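You operate a simulated robot arm through the tools that you are given. There is no shell and no other tool. Be economical: measure what you need, move in short steps, check, and stop when the job is done.

Carry out the task below with a simulated robot arm. There is one attempt and no reset: what you move stays moved.

TASK
Push the pull out board of the island shut.

It is judged by the outcome, as a careful person would: the job done as asked, and still so three seconds after it is handed in. It fails if anything else is knocked over, pushed out of place, dropped, spilled or broken.

THE ROBOT
A 6-joint arm with a two-finger parallel gripper, fixed in place. Base frame: the origin is at the foot of the arm, x ahead of it, y to its left, z up. Lengths are in mm, angles in degrees, forces in N, time in s.
Its first joint turns from -66.0 to 66.0 degrees. Payload 2.9 kg.
Tool frame: the origin (TCP) lies between the finger pads and is the grasp point; the fingertips stand 30 mm ahead of it; z points along the fingers, y is the line along which they close. The gripper opens to 110 mm. The fingers are 20 mm wide and 10 mm thick; the gripper's body (48 by 112 mm) begins 55 mm behind the TCP.
Orientation is told as [roll, pitch, yaw] about the base's x, y, z axes, in that order, counted from this pose: with the fingers straight down and closing along the base's y, the tool's x points along the base's -x, its y along +y and its z along -z.

THE INTERFACE
- The arm moves only by the tool step_arm. Its argument "plan" is a list of rows, each a list of 7 numbers: the shift along the tool's x, y, z in cm, then the turn, a rotation vector about the tool's x, y, z in degrees, then the finger opening in cm, from 0 to 11. In form: [[x, y, z, rx, ry, rz, gripper], ...]. A call has 1 to 12 rows; each row is the pose to reach, as a shift and turn from the pose commanded when the call began, along the tool's axes at that moment. A row lasts 0.2 s, in which the tool goes at most 50 mm and 8.6 degrees; a call with a longer step from one row to the next is refused whole, and so is a gripper value outside its range. A pose out of reach is approached as far as the arm can. The call stops where the force on the tool passes 40 N (or 10 N more than at its start, if that is more) or the arm is blocked; 0.2 s more then pass. The fingers move at their own pace (about 108 mm/s each) and stop on an object; they squeeze with about 25 N. The grip force told is the motor's: it shows also when the fingers shut on nothing. Time passes only in rows, and 0.2 s behind the last, so rows that repeat a pose let the fingers close. It gives the time, the measured TCP pose, the force on the tool (base axes), the opening and the grip force at its end, in the units of the frame above (readings bear some noise), and new pictures: "views" is both (left out), scene, wrist or none.
- Cameras (640 x 400 px; columns grow to the right, rows downward): "scene" is fixed at [89.2, 467.2, 1359.4]; the picture's right is [-0.41, -0.91, 0.00], its down [-0.71, 0.32, -0.63] and it looks along [0.57, -0.26, -0.78] (base axes); focal length 330 px, centre (320, 200). "wrist" rides on the gripper at [-36, 0, -57] in the tool frame; the picture's right is [0.00, -1.00, 0.00], its down [0.97, 0.00, -0.24] and it looks along [0.24, 0.00, 0.97] (tool axes); focal length 218 px, centre (320, 200).
- pixel_to_xyz(camera, pixels): for up to 12 pixels [column, row] of the newest picture of that camera ("zoom" is the newest enlarged one), the place [x, y, z] in the base frame of the surface seen there, good to about 2 mm. No time passes.
- inspect(camera, box): a new picture of the part [left, top, right, bottom] of that camera's present view, enlarged. No time passes.
- finish_job(): hands the job in; it is judged then, once.

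Work in short steps. Measure before you move; look again where a grasp or a placing could have gone wrong, and mend it. You have 60 turns and 120 pictures in all, the two below and enlarged ones among them. Open the gripper and draw the arm clear of the work before you hand the job in, unless the task says otherwise; then end with one line.

The tools are called after "Emit:" as name(argument=value, ...) on one line, values as JSON. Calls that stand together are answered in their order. step_arm: Moves the arm, as the interface text tells. Its arguments: {"type":"object","properties":{"plan":{"type":"array","items":{"type":"array","items":{"type":"number"}}},"views":{"type":"string","enum":["both","scene","wrist","none"]}},"required":["plan"]} The other tools are called the same way: pixel_to_xyz (camera, pixels) gives the place of the surface under pixels of a picture; inspect (camera, box) takes an enlarged picture of a part of a camera's view; finish_job () hands the job in.

At the start:

```text
time_s: 0.0
ee_pos: [348.5, 246.4, 1029.3]
tool_rot: [-0.1, 0.0, -0.1]
ft_force: [0.7, -0.9, 0.6]
gripper_width: 109.9
gripper_force: 0.1
```

scene: 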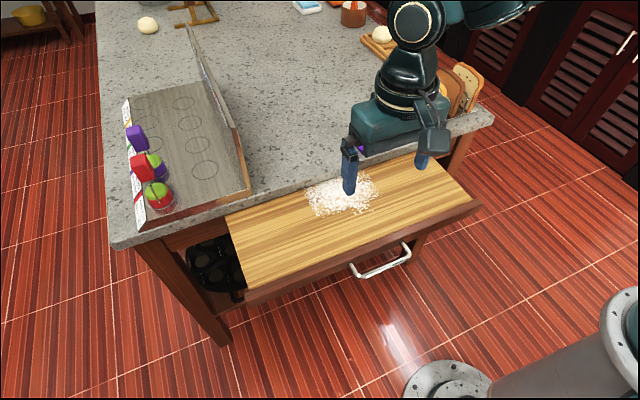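
wrist: 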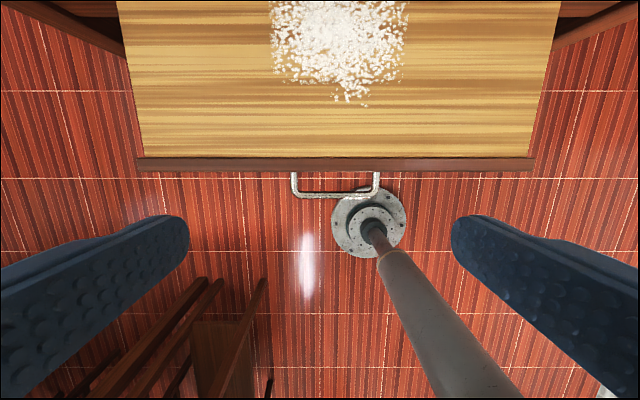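

The board sticks out towards the base with its front panel and handle visible. I'll measure the front edge, handle, worktop edge and flour.

Emit:
pixel_to_xyz(camera="scene", pixels=[[250, 297], [360, 250], [470, 207], [380, 270], [240, 285], [455, 195], [235, 212], [340, 185], [355, 275], [408, 247], [300, 190], [330, 265]])

Emit:
pixel_to_xyz(camera="wrist", pixels=[[140, 163], [530, 163], [335, 163], [335, 155], [335, 170], [335, 195], [340, 40], [295, 175], [378, 175], [340, 5], [350, 100]])

Emit:
inspect(camera="scene", box=[200, 140, 500, 320])

```text
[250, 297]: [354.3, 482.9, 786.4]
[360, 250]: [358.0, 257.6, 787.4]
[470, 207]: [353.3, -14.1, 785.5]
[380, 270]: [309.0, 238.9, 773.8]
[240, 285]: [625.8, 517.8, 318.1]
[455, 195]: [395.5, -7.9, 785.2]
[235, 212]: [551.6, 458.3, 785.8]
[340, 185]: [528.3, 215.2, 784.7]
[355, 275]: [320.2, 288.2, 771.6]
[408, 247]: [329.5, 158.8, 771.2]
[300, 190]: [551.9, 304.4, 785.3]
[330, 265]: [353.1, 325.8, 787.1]
```

```text
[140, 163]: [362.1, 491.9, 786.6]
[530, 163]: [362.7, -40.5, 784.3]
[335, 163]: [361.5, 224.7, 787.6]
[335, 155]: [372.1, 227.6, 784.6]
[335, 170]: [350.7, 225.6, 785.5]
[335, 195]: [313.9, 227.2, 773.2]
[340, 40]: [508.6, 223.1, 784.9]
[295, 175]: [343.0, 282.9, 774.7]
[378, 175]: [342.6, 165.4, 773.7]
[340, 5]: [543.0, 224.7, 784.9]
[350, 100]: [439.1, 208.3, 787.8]
```

```text
2.13 times, centred on (350, 230) of scene
```

zoom: 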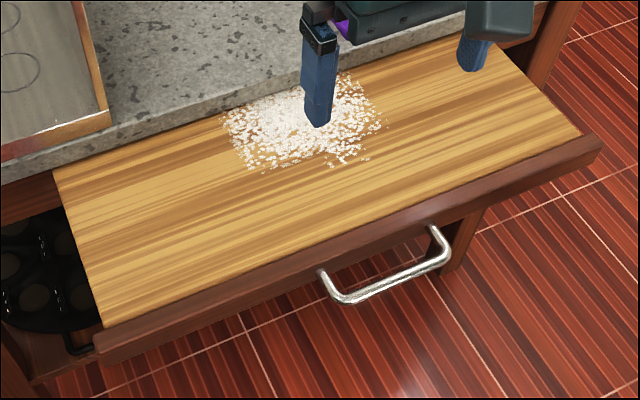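

The panel's front face is at x≈346 and the handle bar at x≈309, z≈772, centred on y≈224. Next I'll measure the worktop edge and apron for clearance.

Emit:
pixel_to_xyz(camera="scene", pixels=[[270, 185], [270, 197], [115, 240], [118, 247], [190, 225], [480, 115], [485, 122], [455, 160], [180, 240], [150, 250], [250, 190], [150, 218]])

Emit:
inspect(camera="scene", box=[90, 180, 290, 310])

```text
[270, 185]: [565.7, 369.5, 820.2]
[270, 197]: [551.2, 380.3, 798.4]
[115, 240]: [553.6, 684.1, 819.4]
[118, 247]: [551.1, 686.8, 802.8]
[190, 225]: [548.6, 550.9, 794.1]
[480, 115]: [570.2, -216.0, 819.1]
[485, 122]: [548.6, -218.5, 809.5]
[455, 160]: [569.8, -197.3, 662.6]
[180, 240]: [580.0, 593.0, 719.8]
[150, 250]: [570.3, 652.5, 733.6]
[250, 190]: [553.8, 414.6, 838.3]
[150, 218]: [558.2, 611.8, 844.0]
```

```text
3.08 times, centred on (190, 245) of scene
```

zoom: 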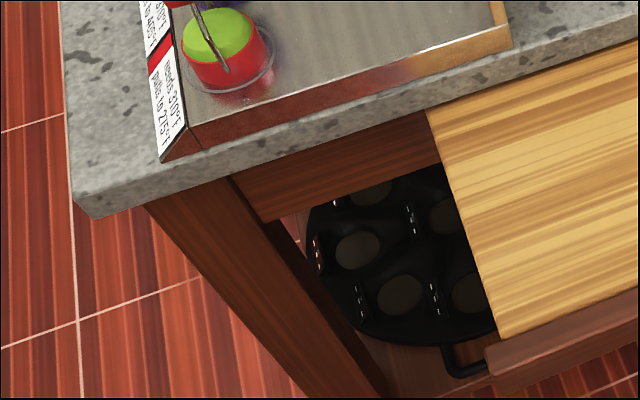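

The worktop edge is at x≈549 and z≈795–820, and the panel passes beneath it. I'll close the fingers, move back in front of the handle and tilt the fingers forward so the gripper body clears the worktop.

Emit:
step_arm(plan=[[2.1, -0.6, 0, 0, -7.5, 0, 5], [4.2, -1.2, 0, 0, -15, 0, 0], [6.3, -1.7, 0, 0, -22.5, 0, 0], [8.8, -2.2, 0, 0, -30, 0, 0], [8.8, -2.2, 0, 0, -30, 0, 0]])

```text
time_s: 1.2
ee_pos: [260.8, 223.9, 1028.0]
tool_rot: [0.0, -30.1, 0.0]
ft_force: [-0.7, 0.5, 0.3]
gripper_width: 0.0
gripper_force: 25.0
```

scene: 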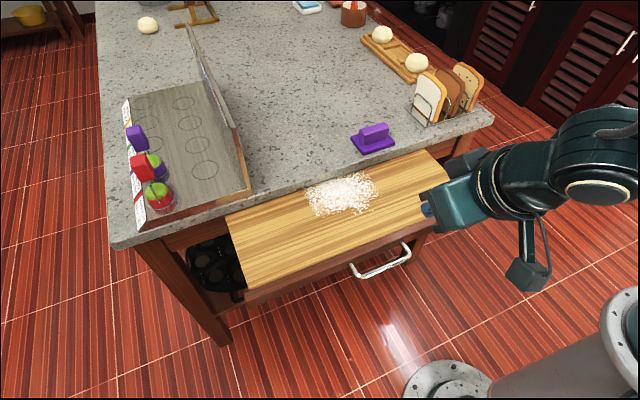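
wrist: 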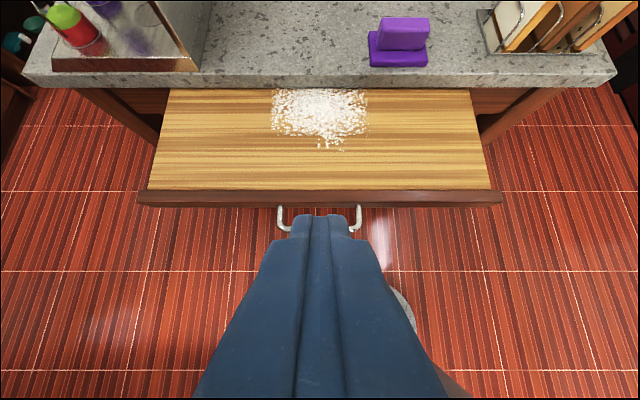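

A purple scraper sits on the worktop near the edge, hidden until now. I'll measure it and the lip gap.

Emit:
pixel_to_xyz(camera="wrist", pixels=[[370, 63], [427, 63], [403, 20], [403, 40], [320, 82], [320, 88], [280, 215], [358, 215], [330, 110], [315, 120]])

Emit:
inspect(camera="wrist", box=[240, 60, 440, 185])

```text
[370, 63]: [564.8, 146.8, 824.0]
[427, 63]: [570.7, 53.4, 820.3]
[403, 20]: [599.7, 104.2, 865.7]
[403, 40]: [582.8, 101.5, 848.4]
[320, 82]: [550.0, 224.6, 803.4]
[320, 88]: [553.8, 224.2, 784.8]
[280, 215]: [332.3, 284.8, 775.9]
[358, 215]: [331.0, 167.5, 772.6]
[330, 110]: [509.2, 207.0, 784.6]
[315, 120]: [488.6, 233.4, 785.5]
```

```text
3.20 times, centred on (340, 122) of wrist
```

zoom: 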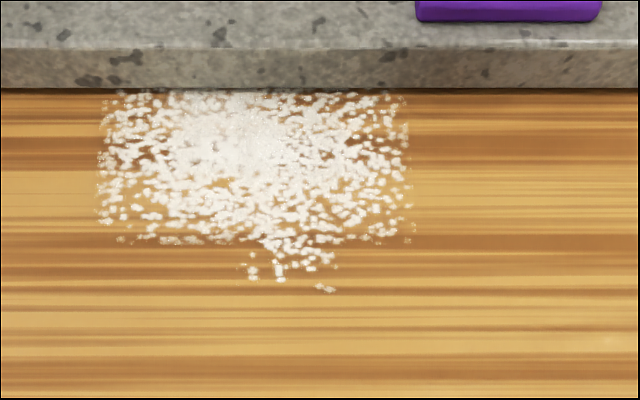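

The scraper spans y 53–147, which is clear of the gripper's path at y 168–280. I'll lower the fingertips in front of the handle bar.

Emit:
step_arm(plan=[[2.22, 0, 3.65, 0, 0, 0, 0], [4.43, 0, 7.3, 0, 0, 0, 0], [6.65, 0, 10.95, 0, 0, 0, 0], [8.87, 0, 14.6, 0, 0, 0, 0], [11.1, 0, 18.25, 0, 0, 0, 0], [13.3, 0, 21.9, 0, 0, 0, 0], [13.3, 0, 21.9, 0, 0, 0, 0]])

```text
time_s: 2.8
ee_pos: [254.9, 225.0, 772.9]
tool_rot: [0.0, -30.0, 0.0]
ft_force: [-0.2, 0.5, 0.7]
gripper_width: 0.1
gripper_force: 24.6
```

scene: 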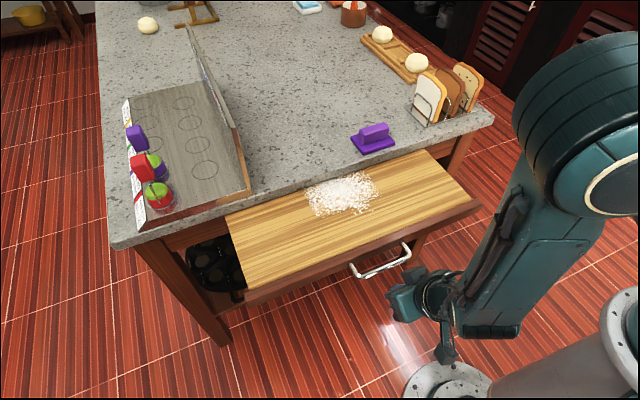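
wrist: 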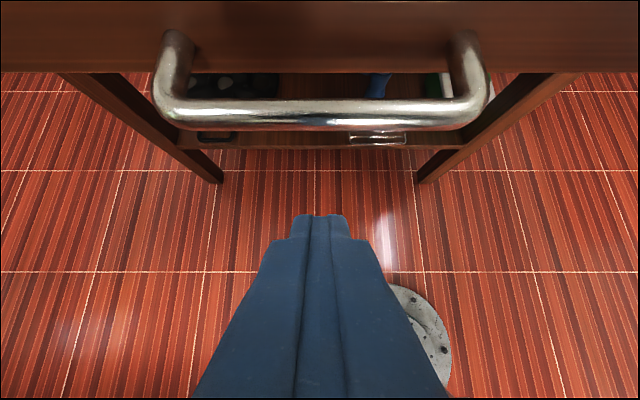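

The bar is centred ahead of the fingertips. I'll push straight along +x in small steps.

Emit:
step_arm(plan=[[-1.04, 0, 0.6, 0, 0, 0, 0], [-2.08, 0, 1.2, 0, 0, 0, 0], [-3.12, 0, 1.8, 0, 0, 0, 0], [-3.64, 0, 2.1, 0, 0, 0, 0], [-4.16, 0, 2.4, 0, 0, 0, 0], [-4.68, 0, 2.7, 0, 0, 0, 0], [-5.2, 0, 3.0, 0, 0, 0, 0], [-5.72, 0, 3.3, 0, 0, 0, 0], [-6.24, 0, 3.6, 0, 0, 0, 0], [-6.76, 0, 3.9, 0, 0, 0, 0]])

```text
time_s: 5.0
ee_pos: [333.4, 225.0, 774.0]
tool_rot: [0.1, -30.0, -0.1]
ft_force: [-2.0, -0.8, -1.3]
gripper_width: 0.2
gripper_force: 25.4
```

scene: 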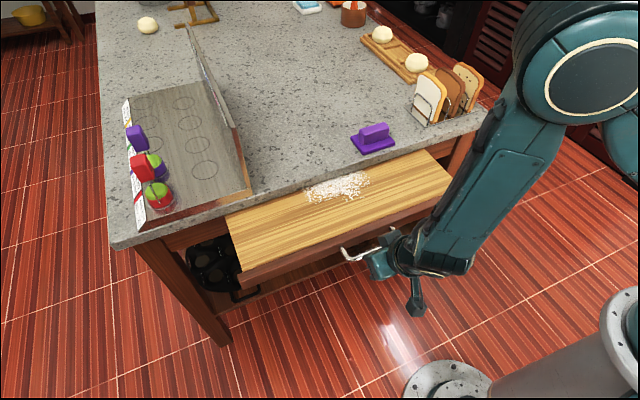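
wrist: 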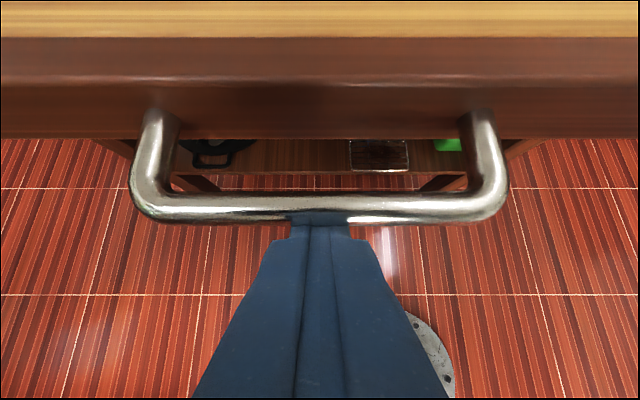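

The board slides in with about 2 N and the flour rides along under the top. I'll keep pushing.

Emit:
step_arm(plan=[[-0.69, 0, 0.4, 0, 0, 0, 0], [-1.39, 0, 0.8, 0, 0, 0, 0], [-2.08, 0, 1.2, 0, 0, 0, 0], [-2.77, 0, 1.6, 0, 0, 0, 0], [-3.46, 0, 2.0, 0, 0, 0, 0], [-4.16, 0, 2.4, 0, 0, 0, 0], [-4.85, 0, 2.8, 0, 0, 0, 0], [-5.54, 0, 3.2, 0, 0, 0, 0], [-6.24, 0, 3.6, 0, 0, 0, 0], [-6.93, 0, 4.0, 0, 0, 0, 0], [-7.62, 0, 4.4, 0, 0, 0, 0], [-8.31, 0, 4.8, 0, 0, 0, 0]])

```text
time_s: 7.6
ee_pos: [429.6, 225.1, 773.1]
tool_rot: [0.0, -30.1, 0.0]
ft_force: [-0.8, 0.0, -0.5]
gripper_width: 0.2
gripper_force: 24.7
```

scene: 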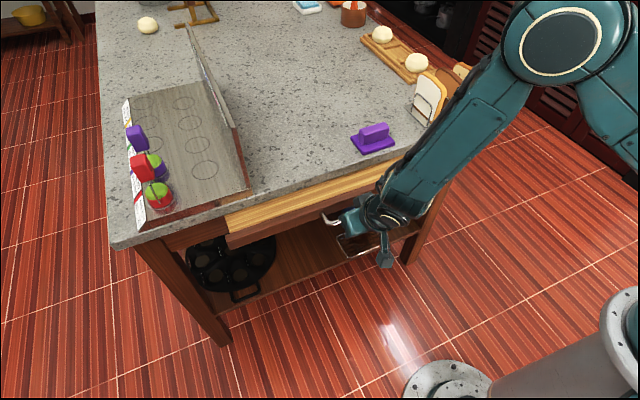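
wrist: 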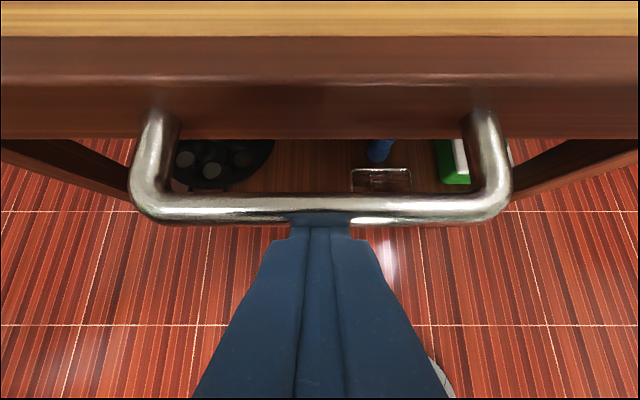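

About 70–90 mm remains and the gripper stays well clear of the worktop edge. I'll go on in smaller steps.

Emit:
step_arm(plan=[[-0.61, 0, 0.35, 0, 0, 0, 0], [-1.21, 0, 0.7, 0, 0, 0, 0], [-1.82, 0, 1.05, 0, 0, 0, 0], [-2.42, 0, 1.4, 0, 0, 0, 0], [-3.03, 0, 1.75, 0, 0, 0, 0], [-3.64, 0, 2.1, 0, 0, 0, 0], [-4.24, 0, 2.45, 0, 0, 0, 0], [-4.85, 0, 2.8, 0, 0, 0, 0], [-5.2, 0, 3.0, 0, 0, 0, 0]])

```text
time_s: 9.6
ee_pos: [489.2, 224.8, 773.0]
tool_rot: [-0.1, -30.0, -0.1]
ft_force: [-1.3, -1.4, -1.4]
gripper_width: 0.0
gripper_force: 24.8
```

scene: 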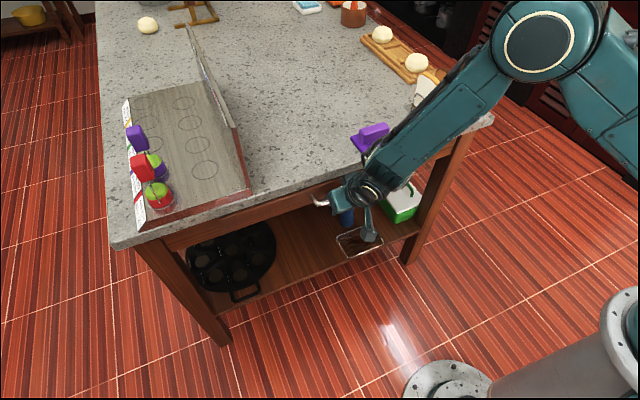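
wrist: 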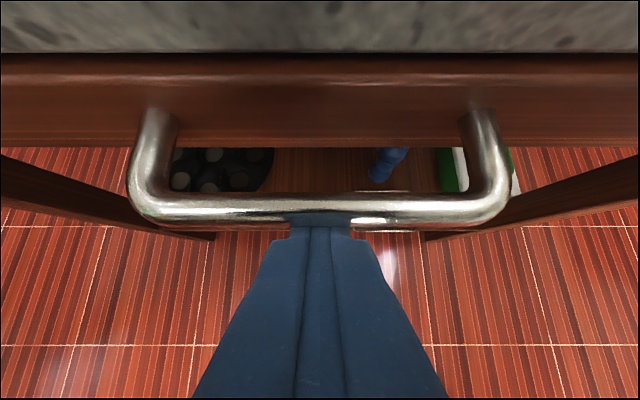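

The panel front is near x≈543, almost under the lip. I'll continue in 4 mm steps until it stops.

Emit:
step_arm(plan=[[-0.35, 0, 0.2, 0, 0, 0, 0], [-0.69, 0, 0.4, 0, 0, 0, 0], [-1.04, 0, 0.6, 0, 0, 0, 0], [-1.39, 0, 0.8, 0, 0, 0, 0], [-1.73, 0, 1.0, 0, 0, 0, 0], [-2.08, 0, 1.2, 0, 0, 0, 0], [-2.42, 0, 1.4, 0, 0, 0, 0], [-2.77, 0, 1.6, 0, 0, 0, 0]])

```text
time_s: 10.9
ee_pos: [502.7, 224.0, 767.9]
tool_rot: [-0.4, -28.6, 0.4]
ft_force: [-1.1, 0.1, -1.4]
gripper_width: 0.0
gripper_force: 25.0
stopped in row 6: the force on the tool passed its limit (the readings are from after the stop); the commanded pose is now the measured one
```

scene: 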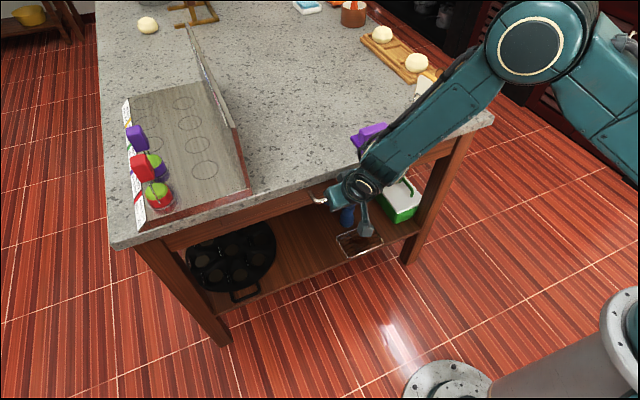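
wrist: 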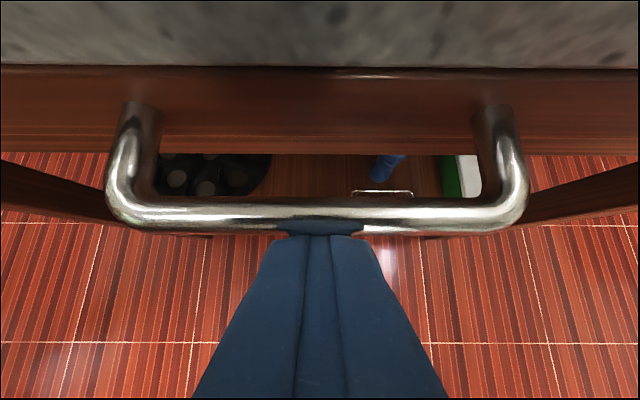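

A firm stop at TCP x≈502 puts the panel front at about x≈556, which matches the apron. I'll back off and check whether the board is fully shut.

Emit:
step_arm(plan=[[2.0, 0, -1.2, 0, 0, 0, 0], [5.0, 0, -2.9, 0, 0, 0, 0], [8.5, 0, -4.9, 0, 0, 0, 0], [12, 0, -6.9, 0, 0, 0, 0], [15.5, 0, -8.9, 0, 0, 0, 0], [19, 0, -10.9, 0, 0, 0, 0], [21, 0, -12.1, 0, 0, 0, 0]])

Emit:
inspect(camera="scene", box=[110, 110, 480, 270])

Emit:
pixel_to_xyz(camera="wrist", pixels=[[320, 75], [320, 85], [320, 95], [320, 105], [320, 115], [320, 125]])

```text
time_s: 12.5
ee_pos: [257.0, 226.4, 775.3]
tool_rot: [-0.3, -28.8, 0.2]
ft_force: [-0.9, 0.1, -0.1]
gripper_width: 0.0
gripper_force: 24.9
```

scene: 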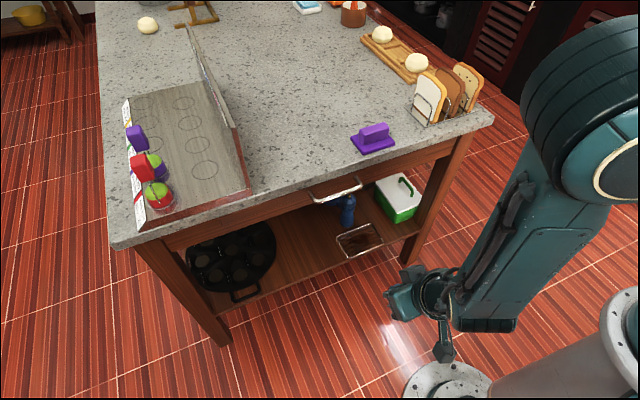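
wrist: 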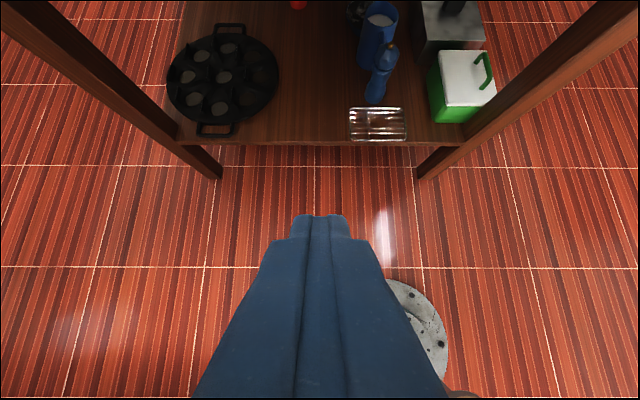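

```text
1.73 times, centred on (295, 190) of scene
```

zoom: 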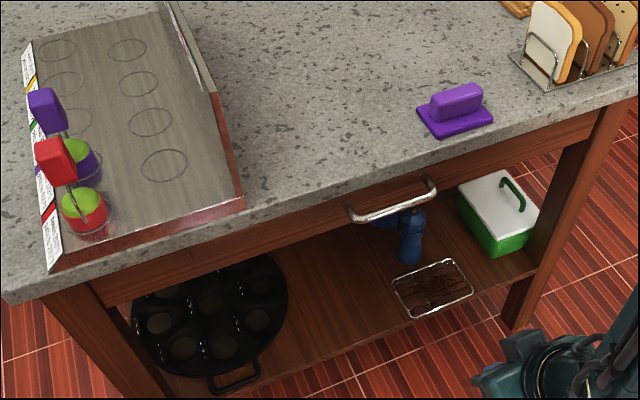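

```text
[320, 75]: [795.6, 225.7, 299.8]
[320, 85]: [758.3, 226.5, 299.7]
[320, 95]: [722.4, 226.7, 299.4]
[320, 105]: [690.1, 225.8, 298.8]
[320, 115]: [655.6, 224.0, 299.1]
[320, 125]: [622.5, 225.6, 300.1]
```

It looks flush with the apron. I'll check the seams up close and measure the panel and handle.

Emit:
inspect(camera="scene", box=[160, 180, 280, 255])

Emit:
pixel_to_xyz(camera="scene", pixels=[[175, 242], [200, 235], [210, 233], [230, 226], [250, 220], [280, 210], [335, 192], [400, 170], [430, 158], [445, 152], [180, 236], [240, 216]])

```text
5.33 times, centred on (220, 218) of scene
```

zoom: 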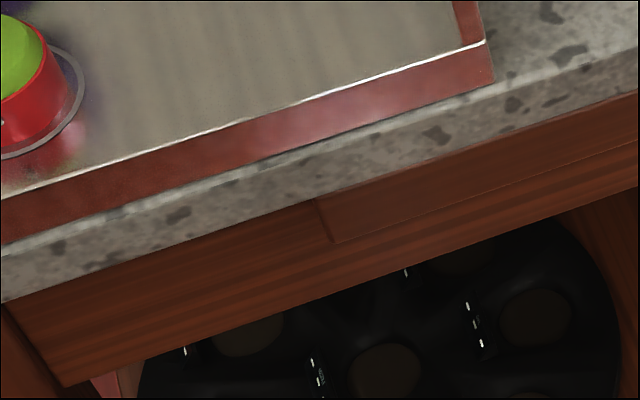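

```text
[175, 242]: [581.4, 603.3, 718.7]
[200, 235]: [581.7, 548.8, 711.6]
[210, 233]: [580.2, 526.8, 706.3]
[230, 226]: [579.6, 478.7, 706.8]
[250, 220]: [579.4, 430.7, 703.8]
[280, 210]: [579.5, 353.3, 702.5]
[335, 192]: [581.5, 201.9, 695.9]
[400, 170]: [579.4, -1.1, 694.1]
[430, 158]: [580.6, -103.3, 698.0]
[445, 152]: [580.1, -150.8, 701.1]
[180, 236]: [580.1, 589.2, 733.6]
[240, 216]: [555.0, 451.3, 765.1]
```

The panel reads x≈555 against the apron at 580. I'll measure it more closely to see whether any gap is left behind it.

Emit:
pixel_to_xyz(camera="zoom", pixels=[[340, 225], [400, 195], [450, 190], [550, 130], [520, 180], [325, 225], [328, 215], [300, 240], [600, 120], [480, 165], [333, 238], [420, 215]])

Emit:
inspect(camera="scene", box=[205, 205, 245, 230])

Emit:
inspect(camera="scene", box=[370, 120, 480, 190])

```text
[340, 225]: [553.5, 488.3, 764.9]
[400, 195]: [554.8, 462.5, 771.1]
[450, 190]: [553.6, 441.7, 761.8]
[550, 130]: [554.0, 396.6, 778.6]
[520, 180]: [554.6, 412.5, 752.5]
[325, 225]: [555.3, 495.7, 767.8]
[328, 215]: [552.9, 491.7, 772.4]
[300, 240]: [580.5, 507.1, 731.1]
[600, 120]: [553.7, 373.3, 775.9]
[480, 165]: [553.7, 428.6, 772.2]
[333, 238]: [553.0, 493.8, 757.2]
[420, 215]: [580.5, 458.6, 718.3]
```

```text
16.00 times, centred on (225, 218) of scene
```

zoom: 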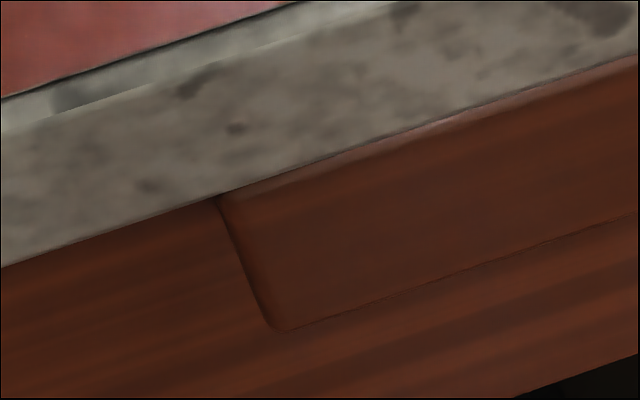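

```text
5.71 times, centred on (425, 155) of scene
```

zoom: 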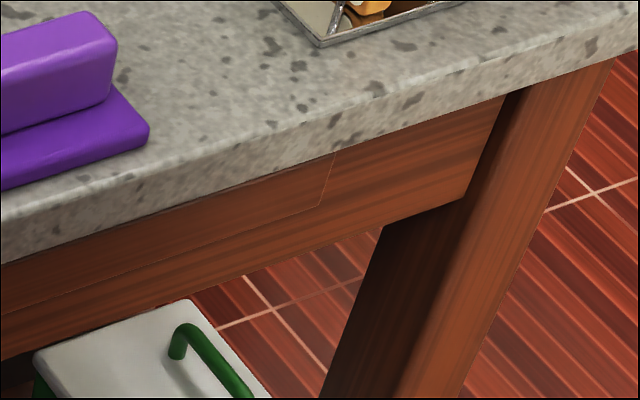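

The panel is seated or within a few mm of it. I'll press once more slowly to confirm it is at its end stop.

Emit:
step_arm(plan=[[-3.94, 0, 2.17, 0, 0, 0, 0], [-7.88, 0, 4.34, 0, 0, 0, 0], [-11.8, 0, 6.5, 0, 0, 0, 0], [-15.3, 0, 8.4, 0, 0, 0, 0], [-18.4, 0, 10.12, 0, 0, 0, 0], [-20.15, 0, 11.09, 0, 0, 0, 0], [-20.6, 0, 11.33, 0, 0, 0, 0], [-21.0, 0, 11.57, 0, 0, 0, 0], [-21.3, 0, 11.72, 0, 0, 0, 0], [-21.6, 0, 11.88, 0, 0, 0, 0], [-21.9, 0, 12.05, 0, 0, 0, 0], [-22.2, 0, 12.2, 0, 0, 0, 0]])

```text
time_s: 14.9
ee_pos: [501.5, 224.4, 767.4]
tool_rot: [-0.7, -27.3, 0.8]
ft_force: [-1.1, -0.5, -1.1]
gripper_width: 0.4
gripper_force: 24.7
stopped in row 12: the force on the tool passed its limit (the readings are from after the stop); the commanded pose is now the measured one
```

scene: 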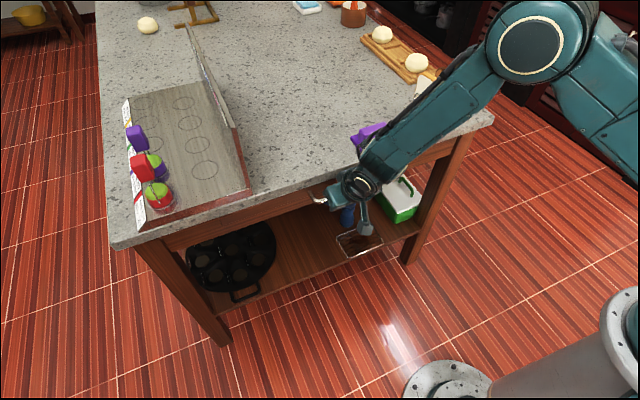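
wrist: 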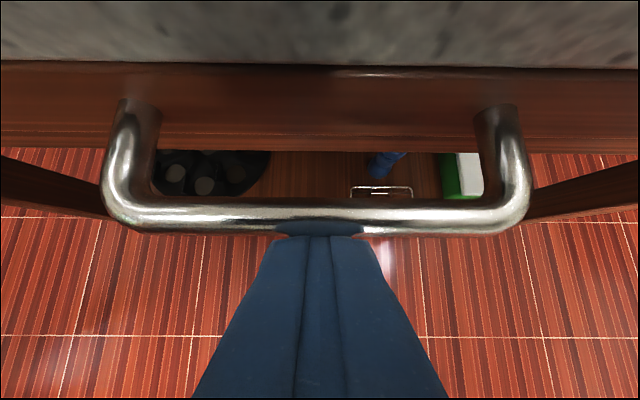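

It stops firmly at the same place (x≈502), so the board is at its end stop. I'll draw back, then open the gripper.

Emit:
step_arm(plan=[[2.0, 0, -1.1, 0, 0, 0, 0], [5.0, 0, -2.6, 0, 0, 0, 0], [8.5, 0, -4.4, 0, 0, 0, 0], [12, 0, -6.2, 0, 0, 0, 3], [15.5, 0, -8.0, 0, 0, 0, 6], [19, 0, -9.8, 0, 0, 0, 9], [21, 0, -10.8, 0, 0, 0, 10], [21, 0, -10.8, 0, 0, 0, 10]], views="scene")

Emit:
inspect(camera="scene", box=[160, 130, 440, 280])

Emit:
pixel_to_xyz(camera="scene", pixels=[[235, 217], [270, 206], [400, 160]])

```text
time_s: 16.7
ee_pos: [265.1, 221.9, 768.8]
tool_rot: [-0.7, -27.5, 0.8]
ft_force: [0.1, -0.3, 0.2]
gripper_width: 100.0
gripper_force: 0.0
```

scene: 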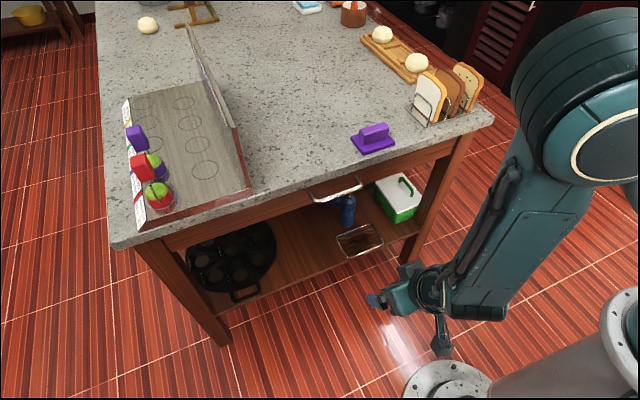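

```text
2.29 times, centred on (300, 205) of scene
```

zoom: 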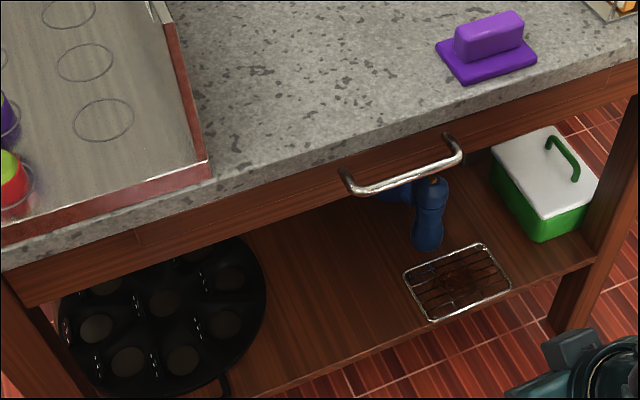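

```text
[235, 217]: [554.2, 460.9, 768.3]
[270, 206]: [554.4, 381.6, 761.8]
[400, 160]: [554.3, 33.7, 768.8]
```

The board is shut against its stop, square across its width (x≈554), nothing else has moved, and the arm is clear. I'm handing it in.

Emit:
finish_job()

```text
The job is handed in.
```

The island's pull-out board is pushed shut against its stop, and nothing else was disturbed.
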